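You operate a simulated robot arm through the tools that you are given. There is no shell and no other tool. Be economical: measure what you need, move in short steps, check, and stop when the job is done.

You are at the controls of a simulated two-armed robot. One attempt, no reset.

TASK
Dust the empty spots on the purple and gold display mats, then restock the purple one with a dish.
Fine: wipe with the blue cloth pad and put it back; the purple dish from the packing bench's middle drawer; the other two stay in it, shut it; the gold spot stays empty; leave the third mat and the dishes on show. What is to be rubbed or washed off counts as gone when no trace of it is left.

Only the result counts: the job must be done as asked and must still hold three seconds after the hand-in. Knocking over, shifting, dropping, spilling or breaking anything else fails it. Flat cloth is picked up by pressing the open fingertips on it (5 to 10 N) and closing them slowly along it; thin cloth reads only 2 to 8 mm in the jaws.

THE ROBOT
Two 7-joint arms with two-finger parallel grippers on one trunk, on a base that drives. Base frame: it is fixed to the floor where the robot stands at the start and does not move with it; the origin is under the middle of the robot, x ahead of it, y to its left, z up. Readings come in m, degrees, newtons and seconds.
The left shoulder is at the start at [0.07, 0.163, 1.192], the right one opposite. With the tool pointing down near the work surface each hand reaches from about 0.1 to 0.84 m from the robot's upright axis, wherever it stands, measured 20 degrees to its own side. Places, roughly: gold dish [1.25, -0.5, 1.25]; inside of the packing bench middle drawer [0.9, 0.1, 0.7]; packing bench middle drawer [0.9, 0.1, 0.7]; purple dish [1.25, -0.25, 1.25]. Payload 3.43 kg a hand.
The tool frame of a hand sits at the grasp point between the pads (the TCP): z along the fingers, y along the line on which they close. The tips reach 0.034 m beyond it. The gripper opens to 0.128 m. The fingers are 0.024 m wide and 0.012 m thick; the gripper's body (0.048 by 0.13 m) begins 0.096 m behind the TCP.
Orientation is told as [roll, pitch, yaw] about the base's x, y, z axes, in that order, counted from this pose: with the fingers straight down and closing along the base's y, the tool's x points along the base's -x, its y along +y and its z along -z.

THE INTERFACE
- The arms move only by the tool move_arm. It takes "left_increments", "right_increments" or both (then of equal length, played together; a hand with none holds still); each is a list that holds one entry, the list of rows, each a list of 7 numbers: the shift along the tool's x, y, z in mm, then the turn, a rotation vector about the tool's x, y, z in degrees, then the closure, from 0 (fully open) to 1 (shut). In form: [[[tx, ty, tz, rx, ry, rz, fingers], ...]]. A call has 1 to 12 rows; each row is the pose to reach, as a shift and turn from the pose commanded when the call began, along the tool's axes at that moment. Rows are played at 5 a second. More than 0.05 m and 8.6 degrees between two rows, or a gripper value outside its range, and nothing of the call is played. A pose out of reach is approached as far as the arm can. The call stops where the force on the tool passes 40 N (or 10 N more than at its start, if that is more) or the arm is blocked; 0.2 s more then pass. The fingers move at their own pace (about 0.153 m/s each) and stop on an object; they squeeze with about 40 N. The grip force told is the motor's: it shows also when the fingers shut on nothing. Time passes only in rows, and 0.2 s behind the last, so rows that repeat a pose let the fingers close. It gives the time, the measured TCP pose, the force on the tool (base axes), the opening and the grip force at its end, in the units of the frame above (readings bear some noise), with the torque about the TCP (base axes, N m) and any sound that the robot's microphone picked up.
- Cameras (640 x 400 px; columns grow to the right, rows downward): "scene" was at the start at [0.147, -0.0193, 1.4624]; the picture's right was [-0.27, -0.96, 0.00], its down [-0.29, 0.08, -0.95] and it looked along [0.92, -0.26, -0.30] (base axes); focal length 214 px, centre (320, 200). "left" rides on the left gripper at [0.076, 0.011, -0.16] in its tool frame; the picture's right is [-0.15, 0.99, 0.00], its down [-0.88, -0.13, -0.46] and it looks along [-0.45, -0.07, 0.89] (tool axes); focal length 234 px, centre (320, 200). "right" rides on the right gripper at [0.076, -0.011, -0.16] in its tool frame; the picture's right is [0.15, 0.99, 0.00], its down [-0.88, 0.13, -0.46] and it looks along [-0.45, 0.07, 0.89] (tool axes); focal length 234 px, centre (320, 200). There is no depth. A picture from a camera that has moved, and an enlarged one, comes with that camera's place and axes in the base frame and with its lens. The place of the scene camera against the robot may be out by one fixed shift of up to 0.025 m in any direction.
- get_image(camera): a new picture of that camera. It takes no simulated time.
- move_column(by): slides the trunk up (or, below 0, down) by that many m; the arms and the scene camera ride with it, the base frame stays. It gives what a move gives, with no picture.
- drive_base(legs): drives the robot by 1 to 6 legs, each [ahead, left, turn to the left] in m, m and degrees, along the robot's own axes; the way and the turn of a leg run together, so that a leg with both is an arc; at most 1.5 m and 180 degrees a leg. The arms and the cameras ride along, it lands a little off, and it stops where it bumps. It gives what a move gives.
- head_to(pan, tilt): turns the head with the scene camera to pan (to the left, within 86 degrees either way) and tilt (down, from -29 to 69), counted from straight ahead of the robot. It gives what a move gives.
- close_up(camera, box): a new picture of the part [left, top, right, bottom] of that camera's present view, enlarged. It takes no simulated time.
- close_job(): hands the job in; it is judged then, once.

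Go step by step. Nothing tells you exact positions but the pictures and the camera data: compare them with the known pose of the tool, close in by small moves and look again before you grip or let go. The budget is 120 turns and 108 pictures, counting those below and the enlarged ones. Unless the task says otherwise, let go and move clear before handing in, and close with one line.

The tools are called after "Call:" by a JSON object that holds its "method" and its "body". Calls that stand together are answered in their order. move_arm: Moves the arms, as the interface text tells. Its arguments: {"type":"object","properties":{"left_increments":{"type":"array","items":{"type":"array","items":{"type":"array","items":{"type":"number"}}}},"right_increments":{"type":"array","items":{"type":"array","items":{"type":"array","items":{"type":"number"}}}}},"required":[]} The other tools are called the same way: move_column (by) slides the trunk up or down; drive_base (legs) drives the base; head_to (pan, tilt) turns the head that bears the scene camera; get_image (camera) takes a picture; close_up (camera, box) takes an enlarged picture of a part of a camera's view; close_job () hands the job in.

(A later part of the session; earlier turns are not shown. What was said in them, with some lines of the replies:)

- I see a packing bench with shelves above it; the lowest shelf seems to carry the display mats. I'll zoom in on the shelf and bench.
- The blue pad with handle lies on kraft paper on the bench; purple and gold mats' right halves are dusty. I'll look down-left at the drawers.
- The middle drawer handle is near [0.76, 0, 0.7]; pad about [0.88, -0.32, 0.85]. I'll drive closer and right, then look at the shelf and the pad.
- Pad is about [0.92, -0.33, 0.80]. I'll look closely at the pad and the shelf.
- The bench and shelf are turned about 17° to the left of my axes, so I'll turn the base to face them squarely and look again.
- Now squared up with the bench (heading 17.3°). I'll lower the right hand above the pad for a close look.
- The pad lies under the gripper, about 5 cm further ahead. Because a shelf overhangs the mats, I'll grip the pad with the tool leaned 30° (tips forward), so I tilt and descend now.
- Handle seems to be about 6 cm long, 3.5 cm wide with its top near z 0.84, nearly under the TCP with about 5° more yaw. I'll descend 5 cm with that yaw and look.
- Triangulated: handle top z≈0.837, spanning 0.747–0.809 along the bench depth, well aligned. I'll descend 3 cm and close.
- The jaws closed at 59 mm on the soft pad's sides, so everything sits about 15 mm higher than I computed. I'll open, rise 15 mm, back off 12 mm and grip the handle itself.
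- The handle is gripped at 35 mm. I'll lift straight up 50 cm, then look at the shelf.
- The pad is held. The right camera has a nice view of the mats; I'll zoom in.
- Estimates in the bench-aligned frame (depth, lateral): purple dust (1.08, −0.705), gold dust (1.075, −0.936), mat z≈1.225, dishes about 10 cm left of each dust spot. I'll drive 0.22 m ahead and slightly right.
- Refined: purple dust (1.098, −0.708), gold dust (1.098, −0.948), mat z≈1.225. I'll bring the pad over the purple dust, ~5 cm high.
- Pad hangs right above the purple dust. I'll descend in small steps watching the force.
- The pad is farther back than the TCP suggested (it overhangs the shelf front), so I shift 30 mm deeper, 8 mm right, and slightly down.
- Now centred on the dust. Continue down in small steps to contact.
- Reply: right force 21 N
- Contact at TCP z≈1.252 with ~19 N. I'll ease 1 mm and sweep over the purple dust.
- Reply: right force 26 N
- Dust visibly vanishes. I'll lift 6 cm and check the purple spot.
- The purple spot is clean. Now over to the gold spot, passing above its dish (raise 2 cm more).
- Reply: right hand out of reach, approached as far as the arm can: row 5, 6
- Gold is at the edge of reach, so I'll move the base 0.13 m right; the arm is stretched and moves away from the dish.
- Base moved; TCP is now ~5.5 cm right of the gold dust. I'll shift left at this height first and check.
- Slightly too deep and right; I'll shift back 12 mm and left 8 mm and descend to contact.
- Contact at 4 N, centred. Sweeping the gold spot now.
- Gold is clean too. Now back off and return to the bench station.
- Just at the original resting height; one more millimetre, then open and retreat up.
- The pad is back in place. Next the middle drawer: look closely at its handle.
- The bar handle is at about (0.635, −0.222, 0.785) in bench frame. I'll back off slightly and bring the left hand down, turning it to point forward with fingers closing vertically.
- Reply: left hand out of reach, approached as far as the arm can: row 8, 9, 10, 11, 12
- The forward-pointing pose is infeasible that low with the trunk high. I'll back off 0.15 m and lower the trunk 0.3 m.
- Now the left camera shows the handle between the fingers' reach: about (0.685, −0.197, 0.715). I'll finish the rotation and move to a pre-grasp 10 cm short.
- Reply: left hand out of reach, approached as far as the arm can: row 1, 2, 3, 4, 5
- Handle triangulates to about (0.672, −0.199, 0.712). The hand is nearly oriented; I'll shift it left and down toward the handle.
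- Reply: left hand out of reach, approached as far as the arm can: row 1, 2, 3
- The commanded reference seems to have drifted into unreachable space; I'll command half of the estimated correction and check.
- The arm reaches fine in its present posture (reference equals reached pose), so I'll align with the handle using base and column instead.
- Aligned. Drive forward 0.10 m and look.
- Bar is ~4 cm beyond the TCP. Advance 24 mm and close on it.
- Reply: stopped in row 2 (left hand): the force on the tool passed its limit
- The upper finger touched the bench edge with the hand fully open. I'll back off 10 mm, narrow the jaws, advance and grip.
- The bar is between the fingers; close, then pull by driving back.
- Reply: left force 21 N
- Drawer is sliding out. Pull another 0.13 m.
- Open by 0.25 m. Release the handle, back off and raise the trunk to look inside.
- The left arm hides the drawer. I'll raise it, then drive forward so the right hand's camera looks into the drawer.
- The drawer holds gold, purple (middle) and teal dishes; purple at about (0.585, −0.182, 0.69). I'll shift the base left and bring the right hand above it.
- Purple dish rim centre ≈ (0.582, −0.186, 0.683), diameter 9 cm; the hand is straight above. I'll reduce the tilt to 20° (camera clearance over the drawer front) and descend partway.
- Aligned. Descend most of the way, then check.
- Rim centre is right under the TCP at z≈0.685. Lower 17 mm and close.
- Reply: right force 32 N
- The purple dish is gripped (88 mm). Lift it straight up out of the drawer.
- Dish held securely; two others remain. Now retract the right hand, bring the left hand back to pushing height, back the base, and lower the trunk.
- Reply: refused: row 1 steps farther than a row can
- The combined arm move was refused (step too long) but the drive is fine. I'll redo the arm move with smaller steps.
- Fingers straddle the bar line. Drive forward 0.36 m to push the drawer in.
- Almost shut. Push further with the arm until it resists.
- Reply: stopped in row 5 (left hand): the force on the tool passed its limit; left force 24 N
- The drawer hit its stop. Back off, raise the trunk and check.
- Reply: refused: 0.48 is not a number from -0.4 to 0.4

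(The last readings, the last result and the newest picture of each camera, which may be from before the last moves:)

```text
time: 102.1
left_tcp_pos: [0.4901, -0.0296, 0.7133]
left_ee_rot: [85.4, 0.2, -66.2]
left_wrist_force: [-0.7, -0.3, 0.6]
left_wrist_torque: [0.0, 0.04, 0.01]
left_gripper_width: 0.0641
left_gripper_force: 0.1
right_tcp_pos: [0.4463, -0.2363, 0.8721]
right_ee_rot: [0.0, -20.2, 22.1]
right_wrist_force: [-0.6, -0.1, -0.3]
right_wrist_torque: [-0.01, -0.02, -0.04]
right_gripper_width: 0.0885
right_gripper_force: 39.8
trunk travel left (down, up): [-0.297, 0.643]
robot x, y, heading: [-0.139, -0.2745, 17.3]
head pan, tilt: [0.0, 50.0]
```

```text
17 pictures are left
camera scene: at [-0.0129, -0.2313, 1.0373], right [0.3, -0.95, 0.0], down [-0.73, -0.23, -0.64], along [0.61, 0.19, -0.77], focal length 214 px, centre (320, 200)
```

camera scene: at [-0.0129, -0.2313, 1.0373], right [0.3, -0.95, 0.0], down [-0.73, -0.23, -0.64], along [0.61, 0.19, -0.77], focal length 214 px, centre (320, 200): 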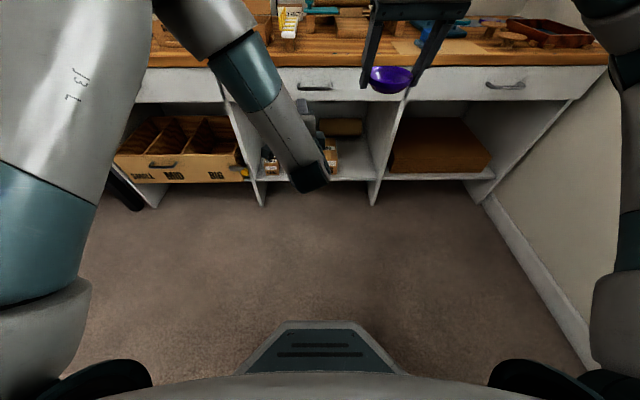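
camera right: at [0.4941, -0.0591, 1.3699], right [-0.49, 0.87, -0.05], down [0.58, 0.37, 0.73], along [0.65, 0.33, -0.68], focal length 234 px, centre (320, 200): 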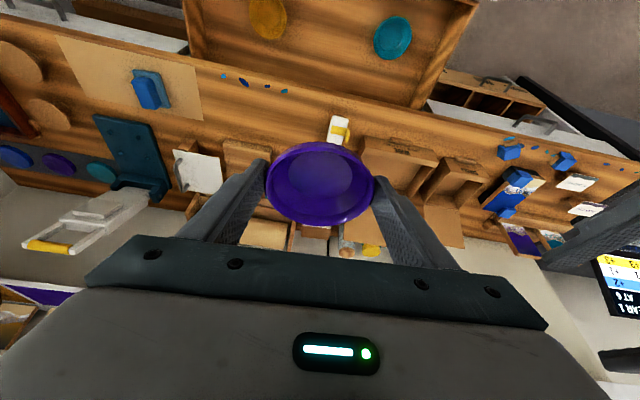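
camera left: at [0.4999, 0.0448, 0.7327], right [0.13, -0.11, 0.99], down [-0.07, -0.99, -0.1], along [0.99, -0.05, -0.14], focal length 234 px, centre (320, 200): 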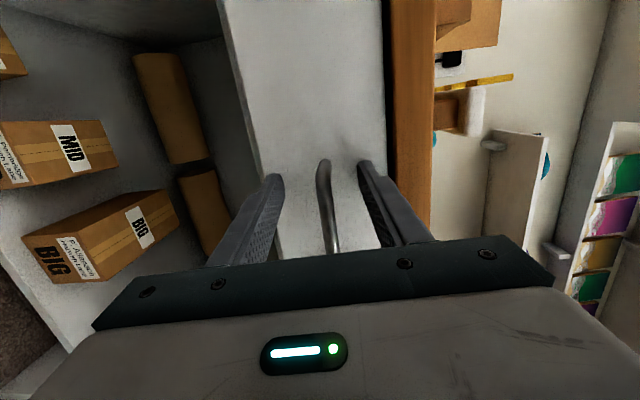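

The drawer is shut flush. Raise the trunk in two steps and pull the left arm up/back.

Call:
{"method": "move_column", "body": {"by": 0.4}}

Call:
{"method": "move_column", "body": {"by": 0.08}}

Call:
{"method": "move_arm", "body": {"left_increments": [[[0, 35, -20, 0, 0, 0, 0.5], [0, 70, -40, 0, 0, 0, 0.5], [0, 105, -60, 0, 0, 0, 0.5], [0, 140, -80, 0, 0, 0, 0.5], [0, 170, -100, 0, 0, 0, 0.5]]]}}

Call:
{"method": "drive_base", "body": {"legs": [[0, -0.25, 0], [0.5, 0, 0]]}}

Call:
{"method": "head_to", "body": {"pan": 0, "tilt": 30}}

Call:
{"method": "get_image", "body": {"camera": "scene"}}

Call:
{"method": "get_image", "body": {"camera": "right"}}

```text
time: 106.0
left_tcp_pos: [0.4911, -0.0272, 1.1127]
left_ee_rot: [85.4, 0.3, -66.1]
left_wrist_force: [-0.1, 0.2, -0.7]
left_wrist_torque: [-0.01, 0.0, 0.02]
left_gripper_width: 0.0644
left_gripper_force: 0.1
right_tcp_pos: [0.4466, -0.2349, 1.2695]
right_ee_rot: [-0.1, -20.0, 22.0]
right_wrist_force: [-0.1, -0.5, -0.9]
right_wrist_torque: [-0.01, -0.01, -0.04]
right_gripper_width: 0.0886
right_gripper_force: 39.9
trunk travel left (down, up): [-0.697, 0.243]
robot x, y, heading: [-0.1401, -0.275, 17.1]
head pan, tilt: [0.0, 50.0]
```

```text
time: 107.1
left_tcp_pos: [0.4915, -0.0291, 1.1925]
left_ee_rot: [85.5, 0.3, -66.2]
left_wrist_force: [0.3, 0.2, -0.8]
left_wrist_torque: [-0.01, 0.0, 0.0]
left_gripper_width: 0.0643
left_gripper_force: 0.0
right_tcp_pos: [0.4474, -0.2354, 1.3504]
right_ee_rot: [0.0, -20.0, 22.1]
right_wrist_force: [0.3, -0.5, -1.8]
right_wrist_torque: [0.03, 0.0, 0.04]
right_gripper_width: 0.0885
right_gripper_force: 40.1
trunk travel left (down, up): [-0.777, 0.163]
robot x, y, heading: [-0.1395, -0.2757, 17.3]
head pan, tilt: [0.0, 50.0]
```

```text
time: 108.3
left_tcp_pos: [0.4123, -0.0646, 1.3703]
left_ee_rot: [85.5, 0.2, -66.1]
left_wrist_force: [-0.5, 0.0, -0.2]
left_wrist_torque: [0.01, -0.02, -0.01]
left_gripper_width: 0.064
left_gripper_force: 0.0
right_tcp_pos: [0.4462, -0.2356, 1.3518]
right_ee_rot: [-0.1, -20.1, 22.0]
right_wrist_force: [0.2, -0.8, -1.5]
right_wrist_torque: [-0.02, 0.0, -0.04]
right_gripper_width: 0.0885
right_gripper_force: 39.7
trunk travel left (down, up): [-0.777, 0.163]
robot x, y, heading: [-0.1395, -0.2746, 17.3]
head pan, tilt: [0.0, 50.0]
```

```text
time: 112.7
left_tcp_pos: [0.9701, -0.1585, 1.3709]
left_ee_rot: [85.5, 0.3, -66.2]
left_wrist_force: [0.0, -0.3, -0.3]
left_wrist_torque: [-0.03, 0.01, -0.03]
left_gripper_width: 0.0639
left_gripper_force: 0.1
right_tcp_pos: [1.002, -0.3281, 1.3497]
right_ee_rot: [0.0, -20.1, 22.0]
right_wrist_force: [-0.4, 0.2, -0.5]
right_wrist_torque: [0.0, -0.02, 0.01]
right_gripper_width: 0.0886
right_gripper_force: 40.2
trunk travel left (down, up): [-0.777, 0.163]
robot x, y, heading: [0.4184, -0.3662, 17.0]
head pan, tilt: [0.0, 50.0]
```

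```text
time: 113.6
left_tcp_pos: [0.9726, -0.1582, 1.3701]
left_ee_rot: [85.4, 0.2, -66.2]
left_wrist_force: [0.1, 1.1, 0.2]
left_wrist_torque: [-0.01, -0.02, 0.04]
left_gripper_width: 0.064
left_gripper_force: 0.1
right_tcp_pos: [1.0032, -0.329, 1.3493]
right_ee_rot: [-0.1, -20.0, 22.0]
right_wrist_force: [0.1, -0.1, -0.4]
right_wrist_torque: [0.03, 0.03, 0.04]
right_gripper_width: 0.0882
right_gripper_force: 40.6
trunk travel left (down, up): [-0.777, 0.163]
robot x, y, heading: [0.4141, -0.3695, 17.1]
head pan, tilt: [0.0, 30.0]
```

```text
16 pictures are left
camera scene: at [0.5579, -0.3192, 1.5464], right [0.29, -0.96, 0.0], down [-0.48, -0.15, -0.87], along [0.83, 0.25, -0.5], focal length 214 px, centre (320, 200)
```

scene: 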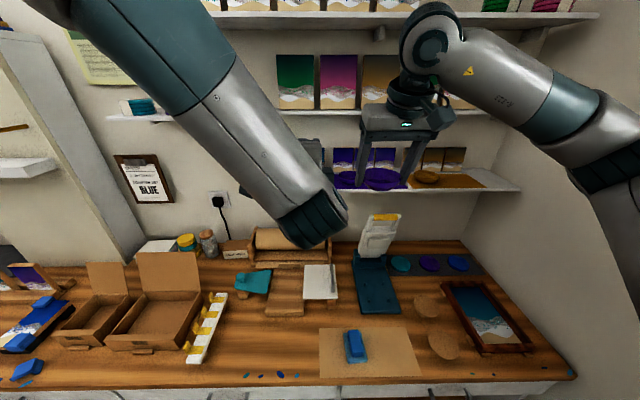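

```text
15 pictures are left
camera right: at [0.8911, -0.3846, 1.4737], right [-0.5, 0.87, -0.05], down [0.57, 0.37, 0.73], along [0.65, 0.33, -0.68], focal length 234 px, centre (320, 200)
```

right: 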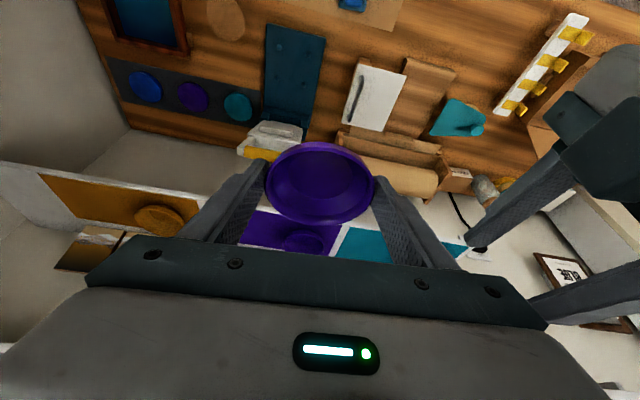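

Holding the dish in front of the shelf. Target spot centre ≈ (1.110, −0.729). Drive a bit closer, move right and down in front of the shelf, then look.

Call:
{"method": "drive_base", "body": {"legs": [[0.06, 0, 0]]}}

Call:
{"method": "move_arm", "body": {"right_increments": [[[6, -29, 10, 0, 0, 0, 1], [12, -58, 20, 0, 0, 0, 1], [18, -87, 30, 0, 0, 0, 1], [24, -117, 39, 0, 0, 0, 1]]]}}

Call:
{"method": "get_image", "body": {"camera": "right"}}

Call:
{"method": "close_up", "body": {"camera": "scene", "box": [300, 80, 524, 220]}}

```text
time: 114.5
left_tcp_pos: [1.0198, -0.1432, 1.3744]
left_ee_rot: [85.8, 0.2, -66.3]
left_wrist_force: [-0.3, -0.4, 0.7]
left_wrist_torque: [0.02, 0.01, 0.0]
left_gripper_width: 0.0641
left_gripper_force: 0.0
right_tcp_pos: [1.0503, -0.3136, 1.3547]
right_ee_rot: [-0.1, -20.5, 22.1]
right_wrist_force: [0.5, -0.6, -2.0]
right_wrist_torque: [0.0, -0.04, 0.01]
right_gripper_width: 0.0883
right_gripper_force: 39.4
trunk travel left (down, up): [-0.777, 0.163]
robot x, y, heading: [0.4727, -0.3496, 17.3]
head pan, tilt: [0.0, 30.0]
```

```text
time: 115.5
left_tcp_pos: [1.0273, -0.1431, 1.371]
left_ee_rot: [85.6, 0.3, -66.3]
left_wrist_force: [-0.5, -0.6, -0.3]
left_wrist_torque: [-0.01, 0.01, 0.04]
left_gripper_width: 0.0643
left_gripper_force: 0.1
right_tcp_pos: [1.0913, -0.427, 1.3077]
right_ee_rot: [-0.1, -20.1, 22.1]
right_wrist_force: [-0.3, -0.1, -0.9]
right_wrist_torque: [0.06, 0.0, -0.02]
right_gripper_width: 0.0882
right_gripper_force: 39.9
trunk travel left (down, up): [-0.777, 0.163]
robot x, y, heading: [0.4708, -0.3524, 17.0]
head pan, tilt: [0.0, 30.0]
```

```text
14 pictures are left
camera right: at [0.9799, -0.4833, 1.4307], right [-0.5, 0.87, -0.05], down [0.57, 0.37, 0.73], along [0.65, 0.34, -0.68], focal length 234 px, centre (320, 200)
```

right: 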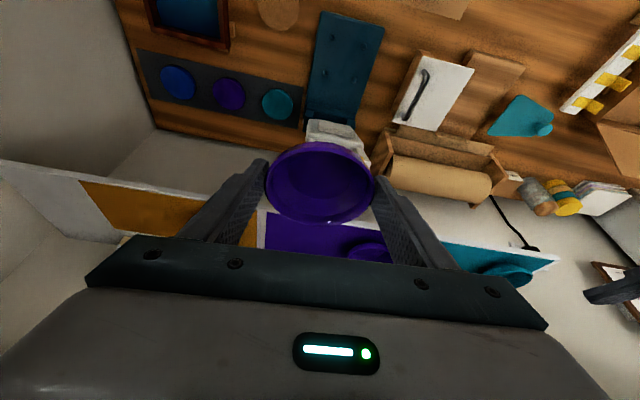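

```text
2.86 times, centred on (412, 150) of scene
camera zoom: at [0.6132, -0.3046, 1.5467], right [0.29, -0.96, 0.0], down [-0.48, -0.15, -0.87], along [0.83, 0.26, -0.5], focal length 613 px, centre (57, 343)
```

zoom: 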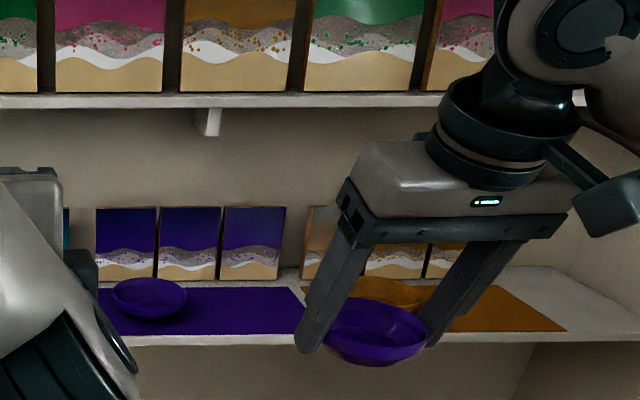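

Now advance most of the way over the mat and look again.

Call:
{"method": "move_arm", "body": {"right_increments": [[[-35, -1, 14, 0, 0, 0, 1], [-70, -3, 28, 0, 0, 0, 1], [-105, -4, 42, 0, 0, 0, 1], [-139, -5, 53, 0, 0, 0, 1]]]}}

Call:
{"method": "get_image", "body": {"camera": "right"}}

Call:
{"method": "close_up", "body": {"camera": "scene", "box": [300, 80, 524, 220]}}

```text
time: 116.5
left_tcp_pos: [1.0283, -0.1399, 1.3694]
left_ee_rot: [85.4, 0.2, -66.3]
left_wrist_force: [0.6, 0.2, 0.0]
left_wrist_torque: [0.01, -0.04, -0.03]
left_gripper_width: 0.064
left_gripper_force: 0.0
right_tcp_pos: [1.2365, -0.3737, 1.3026]
right_ee_rot: [-0.2, -20.0, 22.0]
right_wrist_force: [0.3, -0.4, -2.3]
right_wrist_torque: [0.02, 0.04, 0.03]
right_gripper_width: 0.0884
right_gripper_force: 40.0
trunk travel left (down, up): [-0.777, 0.163]
robot x, y, heading: [0.474, -0.3498, 16.9]
head pan, tilt: [0.0, 30.0]
```

```text
12 pictures are left
camera right: at [1.1229, -0.4286, 1.4269], right [-0.5, 0.87, -0.05], down [0.57, 0.37, 0.73], along [0.65, 0.33, -0.68], focal length 234 px, centre (320, 200)
```

right: 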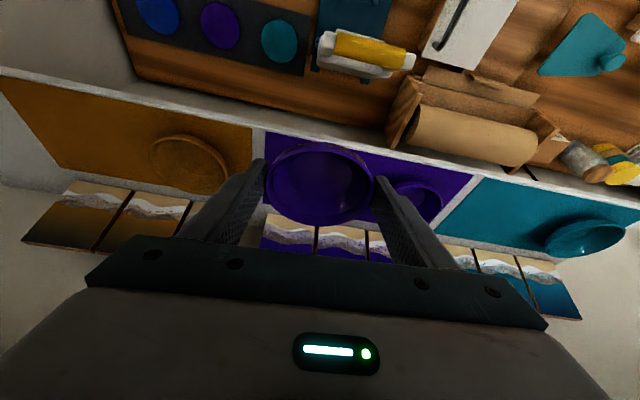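

```text
2.86 times, centred on (412, 150) of scene
camera zoom: at [0.6149, -0.3003, 1.5463], right [0.29, -0.96, 0.0], down [-0.48, -0.15, -0.87], along [0.83, 0.25, -0.5], focal length 613 px, centre (57, 343)
```

zoom: 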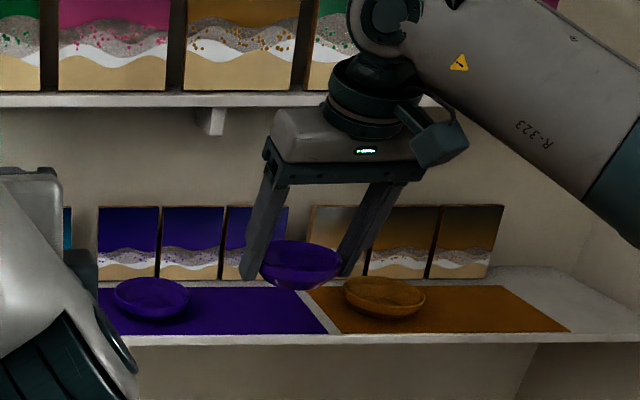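

Nearly there: layout symmetry (existing purple dish vs gold dish) says shift ~1 cm left. Move forward 38 mm, left 9 mm, then down 3 cm and check.

Call:
{"method": "move_arm", "body": {"right_increments": [[[-18, 3, 7, 0, 0, 0, 1], [-37, 6, 13, 0, 0, 0, 1], [-31, 6, 28, 0, 0, 0, 1], [-26.5, 6, 41.6, 0, 0, 0, 1]]]}}

Call:
{"method": "close_up", "body": {"camera": "scene", "box": [330, 130, 458, 210]}}

Call:
{"method": "get_image", "body": {"camera": "right"}}

```text
time: 117.5
left_tcp_pos: [1.0281, -0.1417, 1.3692]
left_ee_rot: [85.4, 0.3, -66.3]
left_wrist_force: [1.2, -0.1, 0.2]
left_wrist_torque: [0.02, 0.02, -0.01]
left_gripper_width: 0.064
left_gripper_force: 0.1
right_tcp_pos: [1.268, -0.3539, 1.2732]
right_ee_rot: [0.0, -20.1, 21.9]
right_wrist_force: [-0.6, 0.2, -1.4]
right_wrist_torque: [0.01, 0.02, 0.02]
right_gripper_width: 0.0884
right_gripper_force: 40.5
trunk travel left (down, up): [-0.777, 0.163]
robot x, y, heading: [0.4702, -0.3541, 16.8]
head pan, tilt: [0.0, 30.0]
```

```text
5.00 times, centred on (394, 170) of scene
camera zoom: at [0.6136, -0.3027, 1.5466], right [0.29, -0.96, 0.0], down [-0.48, -0.15, -0.87], along [0.83, 0.25, -0.5], focal length 1072 px, centre (-50, 350)
```

zoom: 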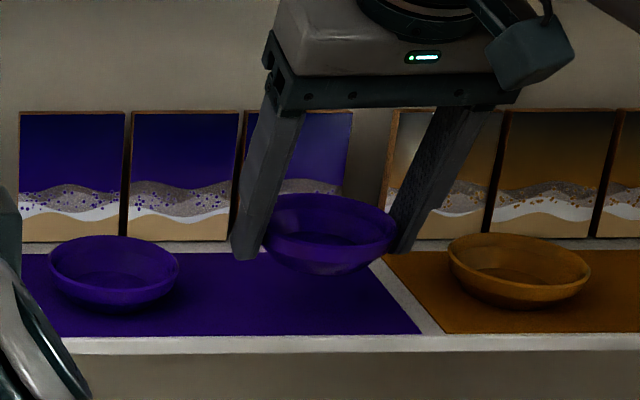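

```text
9 pictures are left
camera right: at [1.1561, -0.4102, 1.3968], right [-0.5, 0.87, -0.05], down [0.57, 0.37, 0.73], along [0.65, 0.33, -0.68], focal length 234 px, centre (320, 200)
```

right: 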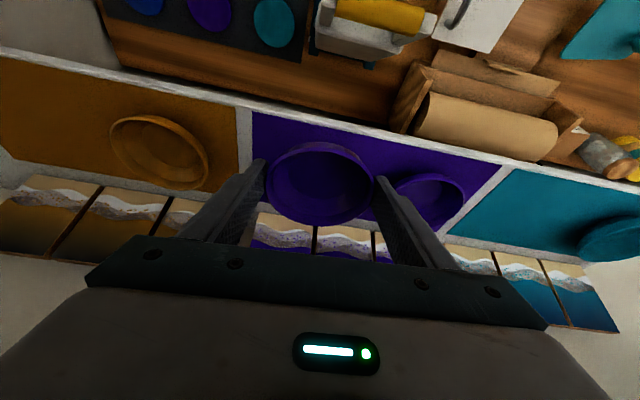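

Centred between the neighbours, about 26 mm above the mat. Lower in steps while watching force.

Call:
{"method": "move_arm", "body": {"right_increments": [[[3, 0, 8, 0, 0, 0, 1], [6, 0, 16, 0, 0, 0, 1]]]}}

Call:
{"method": "move_arm", "body": {"right_increments": [[[0.7, 0, 1.9, 0, 0, 0, 1], [1.4, 0, 3.8, 0, 0, 0, 1]]]}}

Call:
{"method": "close_up", "body": {"camera": "scene", "box": [330, 130, 458, 210]}}

```text
time: 118.1
left_tcp_pos: [1.0268, -0.1413, 1.3688]
left_ee_rot: [85.4, 0.3, -66.4]
left_wrist_force: [0.0, -0.3, 0.4]
left_wrist_torque: [0.01, -0.03, 0.0]
left_gripper_width: 0.0641
left_gripper_force: 0.0
right_tcp_pos: [1.2694, -0.3527, 1.2557]
right_ee_rot: [-0.1, -20.2, 22.0]
right_wrist_force: [-0.3, 0.2, -0.8]
right_wrist_torque: [0.03, 0.02, -0.01]
right_gripper_width: 0.0884
right_gripper_force: 40.1
trunk travel left (down, up): [-0.777, 0.163]
robot x, y, heading: [0.4736, -0.3484, 17.4]
head pan, tilt: [0.0, 30.0]
```

```text
time: 118.7
left_tcp_pos: [1.0274, -0.1409, 1.3706]
left_ee_rot: [85.4, 0.4, -66.3]
left_wrist_force: [0.0, -0.7, 0.1]
left_wrist_torque: [-0.02, -0.01, 0.01]
left_gripper_width: 0.0641
left_gripper_force: 0.1
right_tcp_pos: [1.2665, -0.3528, 1.2517]
right_ee_rot: [-0.1, -20.0, 22.0]
right_wrist_force: [0.4, 0.0, -1.4]
right_wrist_torque: [-0.04, 0.0, 0.03]
right_gripper_width: 0.0886
right_gripper_force: 40.5
trunk travel left (down, up): [-0.777, 0.163]
robot x, y, heading: [0.473, -0.3512, 17.2]
head pan, tilt: [0.0, 30.0]
```

```text
5.00 times, centred on (394, 170) of scene
camera zoom: at [0.6134, -0.3023, 1.5466], right [0.29, -0.96, 0.0], down [-0.48, -0.15, -0.87], along [0.83, 0.25, -0.5], focal length 1072 px, centre (-50, 350)
```

zoom: 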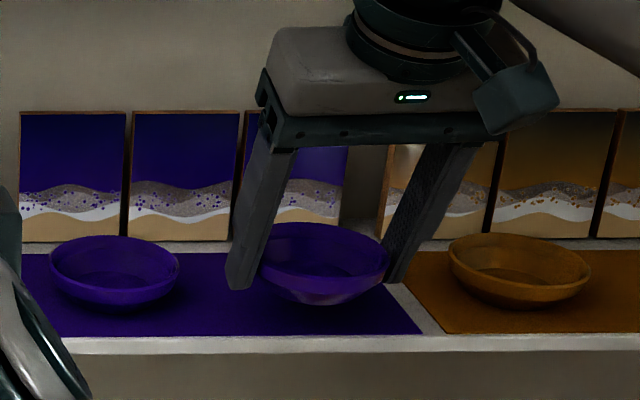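

Call:
{"method": "move_arm", "body": {"right_increments": [[[0.7, 0, 1.9, 0, 0, 0, 1], [1.4, 0, 3.8, 0, 0, 0, 1]]]}}

Call:
{"method": "move_arm", "body": {"right_increments": [[[0.35, 0, 0.95, 0, 0, 0, 1], [0.7, 0, 1.9, 0, 0, 0, 1]]]}}

```text
time: 119.3
left_tcp_pos: [1.0262, -0.1422, 1.37]
left_ee_rot: [85.4, 0.4, -66.3]
left_wrist_force: [0.2, 0.8, 0.0]
left_wrist_torque: [-0.01, 0.0, -0.03]
left_gripper_width: 0.0638
left_gripper_force: 0.0
right_tcp_pos: [1.2682, -0.3534, 1.2497]
right_ee_rot: [-0.2, -19.9, 22.1]
right_wrist_force: [0.2, -0.2, -1.4]
right_wrist_torque: [-0.01, 0.01, 0.03]
right_gripper_width: 0.0885
right_gripper_force: 40.2
trunk travel left (down, up): [-0.777, 0.163]
robot x, y, heading: [0.4704, -0.3527, 16.9]
head pan, tilt: [0.0, 30.0]
```

```text
time: 119.9
left_tcp_pos: [1.0269, -0.1425, 1.3702]
left_ee_rot: [85.4, 0.3, -66.4]
left_wrist_force: [-0.3, -0.4, -0.8]
left_wrist_torque: [-0.01, -0.01, 0.01]
left_gripper_width: 0.0639
left_gripper_force: 0.1
right_tcp_pos: [1.2671, -0.3531, 1.2464]
right_ee_rot: [-0.1, -20.0, 22.0]
right_wrist_force: [-0.7, 0.0, -0.1]
right_wrist_torque: [-0.02, 0.0, -0.03]
right_gripper_width: 0.0884
right_gripper_force: 40.0
trunk travel left (down, up): [-0.777, 0.163]
robot x, y, heading: [0.4747, -0.3511, 17.1]
head pan, tilt: [0.0, 30.0]
```

Call:
{"method": "move_arm", "body": {"right_increments": [[[0.35, 0, 0.95, 0, 0, 0, 1], [0.7, 0, 1.9, 0, 0, 0, 1]]]}}

Call:
{"method": "close_up", "body": {"camera": "scene", "box": [330, 130, 458, 210]}}

```text
time: 120.5
left_tcp_pos: [1.0259, -0.1413, 1.371]
left_ee_rot: [85.5, 0.3, -66.3]
left_wrist_force: [0.4, 0.6, 0.7]
left_wrist_torque: [0.01, 0.01, 0.02]
left_gripper_width: 0.0638
left_gripper_force: 0.1
right_tcp_pos: [1.2665, -0.3529, 1.2444]
right_ee_rot: [-0.1, -20.2, 22.0]
right_wrist_force: [-0.2, 0.1, -2.2]
right_wrist_torque: [0.01, 0.04, -0.01]
right_gripper_width: 0.0881
right_gripper_force: 40.2
trunk travel left (down, up): [-0.777, 0.163]
robot x, y, heading: [0.4686, -0.3493, 17.0]
head pan, tilt: [0.0, 30.0]
```

```text
5.00 times, centred on (394, 170) of scene
camera zoom: at [0.6133, -0.3023, 1.5466], right [0.29, -0.96, 0.0], down [-0.48, -0.15, -0.87], along [0.83, 0.25, -0.5], focal length 1072 px, centre (-50, 350)
```

zoom: 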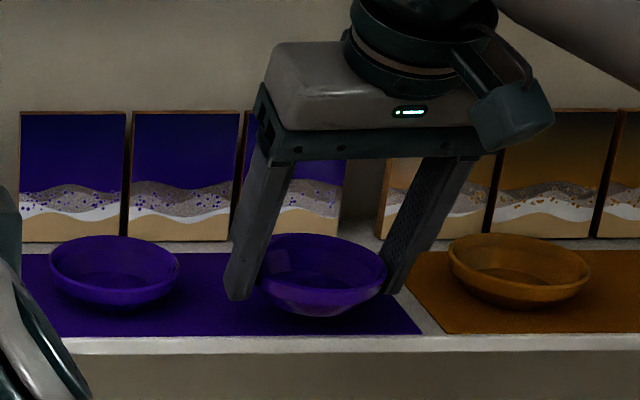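

Call:
{"method": "move_arm", "body": {"right_increments": [[[0.35, 0, 0.95, 0, 0, 0, 1], [0.7, 0, 1.9, 0, 0, 0, 1]]]}}

Call:
{"method": "move_arm", "body": {"right_increments": [[[0.35, 0, 0.95, 0, 0, 0, 1], [0.7, 0, 1.9, 0, 0, 0, 1]]]}}

```text
time: 121.1
left_tcp_pos: [1.0261, -0.1419, 1.3689]
left_ee_rot: [85.5, 0.3, -66.2]
left_wrist_force: [-0.3, 0.3, 0.0]
left_wrist_torque: [0.01, -0.04, 0.0]
left_gripper_width: 0.0639
left_gripper_force: 0.0
right_tcp_pos: [1.2679, -0.3524, 1.2422]
right_ee_rot: [-0.1, -20.0, 22.0]
right_wrist_force: [0.2, 0.2, -1.2]
right_wrist_torque: [-0.01, 0.02, 0.01]
right_gripper_width: 0.0884
right_gripper_force: 39.2
trunk travel left (down, up): [-0.777, 0.163]
robot x, y, heading: [0.4706, -0.3509, 17.0]
head pan, tilt: [0.0, 30.0]
```

```text
time: 121.7
left_tcp_pos: [1.0255, -0.1419, 1.3704]
left_ee_rot: [85.6, 0.3, -66.4]
left_wrist_force: [-0.3, -0.2, -0.4]
left_wrist_torque: [-0.01, 0.01, 0.01]
left_gripper_width: 0.064
left_gripper_force: 0.1
right_tcp_pos: [1.2681, -0.3524, 1.2399]
right_ee_rot: [0.0, -20.1, 22.0]
right_wrist_force: [-0.3, 0.1, -1.0]
right_wrist_torque: [0.02, 0.03, 0.02]
right_gripper_width: 0.088
right_gripper_force: 40.0
trunk travel left (down, up): [-0.777, 0.163]
robot x, y, heading: [0.4715, -0.344, 17.0]
head pan, tilt: [0.0, 30.0]
```

Call:
{"method": "move_arm", "body": {"right_increments": [[[0.35, 0, 0.95, 0, 0, 0, 1], [0.7, 0, 1.9, 0, 0, 0, 1]]]}}

Call:
{"method": "close_up", "body": {"camera": "scene", "box": [330, 130, 458, 210]}}

```text
time: 122.3
left_tcp_pos: [1.0267, -0.1419, 1.3697]
left_ee_rot: [85.4, 0.3, -66.3]
left_wrist_force: [0.8, -0.7, 0.5]
left_wrist_torque: [0.01, 0.0, -0.03]
left_gripper_width: 0.064
left_gripper_force: 0.1
right_tcp_pos: [1.268, -0.3541, 1.2384]
right_ee_rot: [-0.1, -20.1, 22.0]
right_wrist_force: [-0.1, 0.3, -0.9]
right_wrist_torque: [-0.01, 0.0, -0.02]
right_gripper_width: 0.0882
right_gripper_force: 40.1
trunk travel left (down, up): [-0.777, 0.163]
robot x, y, heading: [0.4681, -0.3498, 17.1]
head pan, tilt: [0.0, 30.0]
```

```text
5.00 times, centred on (394, 170) of scene
camera zoom: at [0.6133, -0.3022, 1.5466], right [0.29, -0.96, 0.0], down [-0.48, -0.15, -0.87], along [0.83, 0.25, -0.5], focal length 1072 px, centre (-50, 350)
```

zoom: 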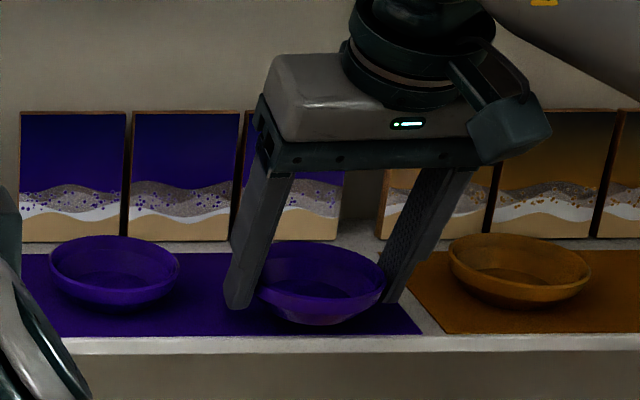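

The dish sits ~16 mm nearer the front than its neighbours; shift it deeper by 16 mm, then keep lowering.

Call:
{"method": "move_arm", "body": {"right_increments": [[[-7.5, -0.6, 2.7, 0, 0, 0, 1], [-15, -1, 5.5, 0, 0, 0, 1]]]}}

Call:
{"method": "move_arm", "body": {"right_increments": [[[0.35, 0, 0.95, 0, 0, 0, 1], [0.7, 0, 1.9, 0, 0, 0, 1]]]}}

Call:
{"method": "close_up", "body": {"camera": "scene", "box": [330, 130, 458, 210]}}

```text
time: 122.9
left_tcp_pos: [1.0262, -0.1417, 1.3701]
left_ee_rot: [85.4, 0.1, -66.3]
left_wrist_force: [0.7, -0.7, -0.2]
left_wrist_torque: [0.01, 0.02, -0.04]
left_gripper_width: 0.0641
left_gripper_force: 0.1
right_tcp_pos: [1.2836, -0.3469, 1.2384]
right_ee_rot: [-0.1, -20.0, 22.0]
right_wrist_force: [-0.4, 0.6, -1.4]
right_wrist_torque: [-0.02, 0.01, 0.02]
right_gripper_width: 0.0885
right_gripper_force: 40.3
trunk travel left (down, up): [-0.777, 0.163]
robot x, y, heading: [0.472, -0.3476, 17.3]
head pan, tilt: [0.0, 30.0]
```

```text
time: 123.5
left_tcp_pos: [1.0257, -0.1408, 1.3702]
left_ee_rot: [85.4, 0.1, -66.3]
left_wrist_force: [-0.3, -0.4, 0.1]
left_wrist_torque: [0.02, -0.01, -0.01]
left_gripper_width: 0.0637
left_gripper_force: 0.1
right_tcp_pos: [1.2821, -0.3472, 1.2363]
right_ee_rot: [-0.1, -20.1, 22.0]
right_wrist_force: [0.0, 0.9, -1.7]
right_wrist_torque: [0.01, 0.0, 0.0]
right_gripper_width: 0.0883
right_gripper_force: 40.0
trunk travel left (down, up): [-0.777, 0.163]
robot x, y, heading: [0.4708, -0.3501, 17.0]
head pan, tilt: [0.0, 30.0]
```

```text
5.00 times, centred on (394, 170) of scene
camera zoom: at [0.6134, -0.3021, 1.5466], right [0.29, -0.96, 0.0], down [-0.48, -0.15, -0.87], along [0.83, 0.25, -0.5], focal length 1072 px, centre (-50, 350)
```

zoom: 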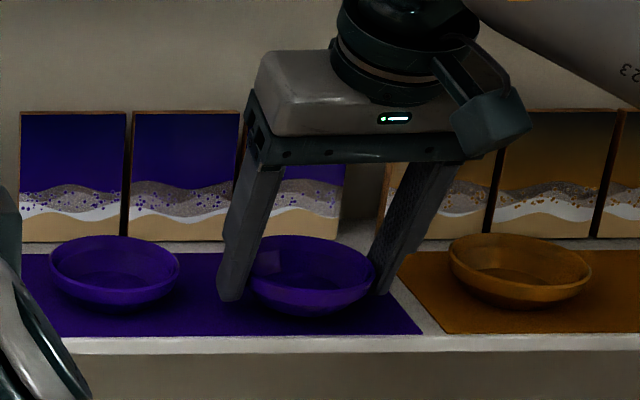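

Call:
{"method": "move_arm", "body": {"right_increments": [[[0.35, 0, 0.95, 0, 0, 0, 1], [0.7, 0, 1.9, 0, 0, 0, 1]]]}}

Call:
{"method": "move_arm", "body": {"right_increments": [[[0.35, 0, 0.95, 0, 0, 0, 1], [0.7, 0, 1.9, 0, 0, 0, 1]]]}}

```text
time: 124.1
left_tcp_pos: [1.0267, -0.1406, 1.369]
left_ee_rot: [85.4, 0.2, -66.3]
left_wrist_force: [-0.2, -0.2, 0.4]
left_wrist_torque: [-0.01, 0.04, 0.01]
left_gripper_width: 0.0639
left_gripper_force: 0.0
right_tcp_pos: [1.2828, -0.3478, 1.2347]
right_ee_rot: [-0.1, -20.2, 22.0]
right_wrist_force: [0.2, -0.3, -1.6]
right_wrist_torque: [-0.01, -0.01, -0.01]
right_gripper_width: 0.0884
right_gripper_force: 40.1
trunk travel left (down, up): [-0.777, 0.163]
robot x, y, heading: [0.4721, -0.3478, 17.2]
head pan, tilt: [0.0, 30.0]
```

```text
time: 124.7
left_tcp_pos: [1.0277, -0.1418, 1.3699]
left_ee_rot: [85.5, 0.3, -66.3]
left_wrist_force: [0.0, 0.3, -0.4]
left_wrist_torque: [0.02, 0.03, 0.02]
left_gripper_width: 0.0641
left_gripper_force: 0.0
right_tcp_pos: [1.2821, -0.3473, 1.232]
right_ee_rot: [-0.1, -20.1, 22.0]
right_wrist_force: [-0.6, -0.6, -0.6]
right_wrist_torque: [0.02, 0.0, 0.0]
right_gripper_width: 0.0883
right_gripper_force: 40.4
trunk travel left (down, up): [-0.777, 0.163]
robot x, y, heading: [0.4709, -0.3544, 16.8]
head pan, tilt: [0.0, 30.0]
```

Call:
{"method": "move_arm", "body": {"right_increments": [[[0.35, 0, 0.95, 0, 0, 0, 1], [0.7, 0, 1.9, 0, 0, 0, 1]]]}}

Call:
{"method": "move_arm", "body": {"right_increments": [[[0.35, 0, 0.95, 0, 0, 0, 1], [0.7, 0, 1.9, 0, 0, 0, 1]]]}}

```text
time: 125.3
left_tcp_pos: [1.0259, -0.1413, 1.3701]
left_ee_rot: [85.5, 0.3, -66.3]
left_wrist_force: [-0.2, 0.1, 0.5]
left_wrist_torque: [-0.02, -0.03, 0.02]
left_gripper_width: 0.0638
left_gripper_force: 0.1
right_tcp_pos: [1.2832, -0.3477, 1.2297]
right_ee_rot: [-0.1, -20.1, 22.0]
right_wrist_force: [0.1, -0.5, -1.2]
right_wrist_torque: [0.01, 0.0, 0.03]
right_gripper_width: 0.0884
right_gripper_force: 40.8
trunk travel left (down, up): [-0.777, 0.163]
robot x, y, heading: [0.4723, -0.3493, 17.1]
head pan, tilt: [0.0, 30.0]
```

```text
time: 125.9
left_tcp_pos: [1.0272, -0.1417, 1.3698]
left_ee_rot: [85.4, 0.3, -66.3]
left_wrist_force: [-0.4, -0.4, 0.5]
left_wrist_torque: [0.01, -0.02, 0.01]
left_gripper_width: 0.0643
left_gripper_force: 0.1
right_tcp_pos: [1.2832, -0.3476, 1.2289]
right_ee_rot: [-0.1, -20.1, 22.0]
right_wrist_force: [-0.6, 0.4, -0.9]
right_wrist_torque: [0.0, 0.01, 0.0]
right_gripper_width: 0.0882
right_gripper_force: 39.4
trunk travel left (down, up): [-0.777, 0.163]
robot x, y, heading: [0.4696, -0.349, 17.3]
head pan, tilt: [0.0, 30.0]
```

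Still free; look once and continue.

Call:
{"method": "close_up", "body": {"camera": "scene", "box": [340, 145, 436, 205]}}

Call:
{"method": "move_arm", "body": {"right_increments": [[[0.35, 0, 0.95, 0, 0, 0, 1], [0.7, 0, 1.9, 0, 0, 0, 1]]]}}

```text
6.67 times, centred on (388, 175) of scene
camera zoom: at [0.6133, -0.3022, 1.5466], right [0.29, -0.96, 0.0], down [-0.48, -0.15, -0.87], along [0.83, 0.25, -0.5], focal length 1430 px, centre (-133, 367)
```

zoom: 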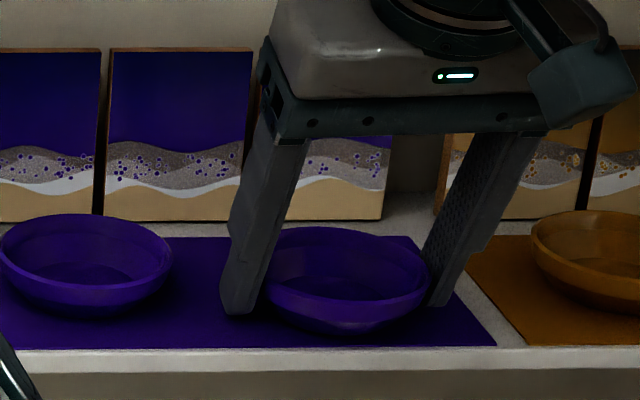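

```text
time: 126.5
left_tcp_pos: [1.0256, -0.1413, 1.3696]
left_ee_rot: [85.4, 0.3, -66.3]
left_wrist_force: [0.2, 0.4, 0.3]
left_wrist_torque: [0.01, 0.04, -0.02]
left_gripper_width: 0.0639
left_gripper_force: 0.0
right_tcp_pos: [1.2836, -0.3477, 1.2269]
right_ee_rot: [-0.1, -20.1, 22.0]
right_wrist_force: [-0.1, -0.2, -2.0]
right_wrist_torque: [-0.02, 0.0, 0.01]
right_gripper_width: 0.0884
right_gripper_force: 40.4
trunk travel left (down, up): [-0.777, 0.163]
robot x, y, heading: [0.4698, -0.3486, 17.0]
head pan, tilt: [0.0, 30.0]
```

The dish is still ~18 mm nearer the front than its neighbour (mat is lower/deeper than assumed). Shift 18 mm deeper, then lower to contact.

Call:
{"method": "move_arm", "body": {"right_increments": [[[-8.5, -0.7, 3.1, 0, 0, 0, 1], [-16.9, -1.4, 6.2, 0, 0, 0, 1]]]}}

Call:
{"method": "move_arm", "body": {"right_increments": [[[0.35, 0, 0.95, 0, 0, 0, 1], [0.7, 0, 1.9, 0, 0, 0, 1]]]}}

Call:
{"method": "move_arm", "body": {"right_increments": [[[0.35, 0, 0.95, 0, 0, 0, 1], [0.7, 0, 1.9, 0, 0, 0, 1]]]}}

```text
time: 127.1
left_tcp_pos: [1.0257, -0.1409, 1.371]
left_ee_rot: [85.3, 0.2, -66.2]
left_wrist_force: [0.8, 0.1, 0.6]
left_wrist_torque: [-0.04, 0.03, 0.0]
left_gripper_width: 0.0642
left_gripper_force: 0.0
right_tcp_pos: [1.3002, -0.3418, 1.2273]
right_ee_rot: [-0.1, -20.1, 22.1]
right_wrist_force: [-0.1, 0.3, -0.1]
right_wrist_torque: [0.02, -0.01, 0.03]
right_gripper_width: 0.0882
right_gripper_force: 39.9
trunk travel left (down, up): [-0.777, 0.163]
robot x, y, heading: [0.4716, -0.3536, 17.3]
head pan, tilt: [0.0, 30.0]
```

```text
time: 127.7
left_tcp_pos: [1.0259, -0.1413, 1.3709]
left_ee_rot: [85.5, 0.1, -66.3]
left_wrist_force: [-0.5, -0.3, 0.4]
left_wrist_torque: [-0.03, 0.01, -0.02]
left_gripper_width: 0.0641
left_gripper_force: 0.1
right_tcp_pos: [1.3004, -0.3427, 1.2255]
right_ee_rot: [0.0, -20.3, 22.0]
right_wrist_force: [4.0, 0.4, 8.2]
right_wrist_torque: [0.38, 0.0, -0.21]
right_gripper_width: 0.0883
right_gripper_force: 40.2
trunk travel left (down, up): [-0.777, 0.163]
robot x, y, heading: [0.4686, -0.3459, 17.2]
head pan, tilt: [0.0, 30.0]
```

```text
time: 128.3
left_tcp_pos: [1.0249, -0.1411, 1.3708]
left_ee_rot: [85.6, 0.2, -66.4]
left_wrist_force: [0.3, -0.3, 0.9]
left_wrist_torque: [0.0, -0.02, -0.02]
left_gripper_width: 0.0639
left_gripper_force: 0.1
right_tcp_pos: [1.2995, -0.3426, 1.2258]
right_ee_rot: [0.0, -20.4, 21.9]
right_wrist_force: [9.6, -0.4, 21.6]
right_wrist_torque: [0.81, 0.0, -0.36]
right_gripper_width: 0.0881
right_gripper_force: 40.0
trunk travel left (down, up): [-0.777, 0.163]
robot x, y, heading: [0.4749, -0.3527, 17.3]
head pan, tilt: [0.0, 30.0]
```

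Contact reached. Ease 2 mm, open the jaws just 6–7 mm per side, and lift straight up.

Call:
{"method": "move_arm", "body": {"right_increments": [[[-0.5, 0, -1.5, 0, 0, 0, 1], [-0.7, 0, -1.9, 0, 0, 0, 0.28], [-0.7, 0, -1.9, 0, 0, 0, 0.22], [-0.7, 0, -1.9, 0, 0, 0, 0.2], [-0.7, 0, -1.9, 0, 0, 0, 0.2], [-4, 0, -11, 0, 0, 0, 0.2], [-10, 0, -28, 0, 0, 0, 0.2], [-20, 0, -56, 0, 0, 0, 0.2], [-27, 0, -75, 0, 0, 0, 0.2]]]}}

Call:
{"method": "close_up", "body": {"camera": "scene", "box": [320, 100, 480, 220]}}

```text
time: 130.3
left_tcp_pos: [1.0264, -0.1415, 1.3713]
left_ee_rot: [85.5, 0.3, -66.3]
left_wrist_force: [0.6, -0.5, 0.2]
left_wrist_torque: [0.0, 0.03, 0.02]
left_gripper_width: 0.0642
left_gripper_force: 0.1
right_tcp_pos: [1.2997, -0.3406, 1.3034]
right_ee_rot: [-0.1, -20.0, 22.1]
right_wrist_force: [-1.2, 1.0, -0.4]
right_wrist_torque: [0.01, -0.02, -0.02]
right_gripper_width: 0.1024
right_gripper_force: 0.0
trunk travel left (down, up): [-0.777, 0.163]
robot x, y, heading: [0.4712, -0.3501, 17.2]
head pan, tilt: [0.0, 30.0]
```

```text
3.33 times, centred on (400, 160) of scene
camera zoom: at [0.6127, -0.3013, 1.5466], right [0.29, -0.96, 0.0], down [-0.48, -0.15, -0.87], along [0.83, 0.25, -0.5], focal length 715 px, centre (53, 333)
```

zoom: 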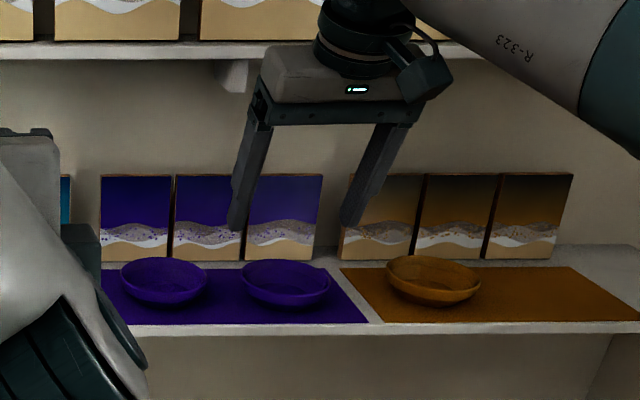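

The dish stands upright on the purple spot beside its neighbour. Back away and take final checks.

Call:
{"method": "drive_base", "body": {"legs": [[-0.35, 0, 0]]}}

Call:
{"method": "get_image", "body": {"camera": "scene"}}

Call:
{"method": "close_up", "body": {"camera": "right", "box": [60, 80, 480, 290]}}

```text
time: 132.6
left_tcp_pos: [0.6928, -0.2427, 1.37]
left_ee_rot: [85.4, 0.3, -66.0]
left_wrist_force: [0.3, 0.1, -0.5]
left_wrist_torque: [-0.01, 0.01, -0.01]
left_gripper_width: 0.064
left_gripper_force: 0.0
right_tcp_pos: [0.9677, -0.4405, 1.3012]
right_ee_rot: [-0.2, -20.0, 22.2]
right_wrist_force: [-0.4, -0.7, 0.8]
right_wrist_torque: [0.0, 0.02, -0.01]
right_gripper_width: 0.1024
right_gripper_force: 0.0
trunk travel left (down, up): [-0.777, 0.163]
robot x, y, heading: [0.1366, -0.4516, 17.6]
head pan, tilt: [0.0, 30.0]
```

```text
2 pictures are left
camera scene: at [0.2802, -0.4048, 1.5464], right [0.3, -0.95, 0.0], down [-0.48, -0.15, -0.87], along [0.83, 0.26, -0.5], focal length 214 px, centre (320, 200)
```

scene: 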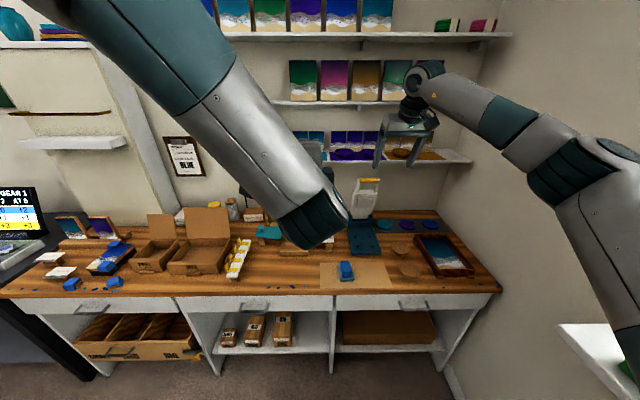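

```text
1.52 times, centred on (270, 185) of right
camera zoom: at [0.8551, -0.4977, 1.4256], right [-0.5, 0.86, -0.05], down [0.57, 0.38, 0.73], along [0.65, 0.34, -0.68], focal length 357 px, centre (396, 223)
```

zoom: 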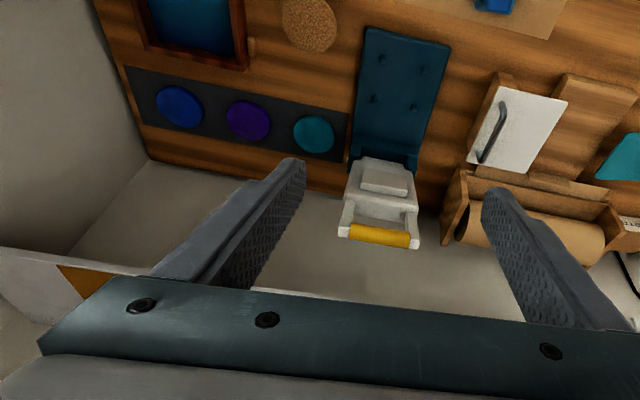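

Everything looks as asked: both spots wiped, the pad back on its paper, the drawer shut, the purple dish on its spot, and the arms clear. Handing in.

Call:
{"method": "close_job", "body": {}}

```text
The job is handed in.
```

I dusted the empty spots on the purple and gold mats and set the purple dish from the middle drawer on the purple one. The pad is back on its paper, and the drawer is shut with the other two dishes inside; the gold spot is empty, and I left the third mat and the dishes on show alone.
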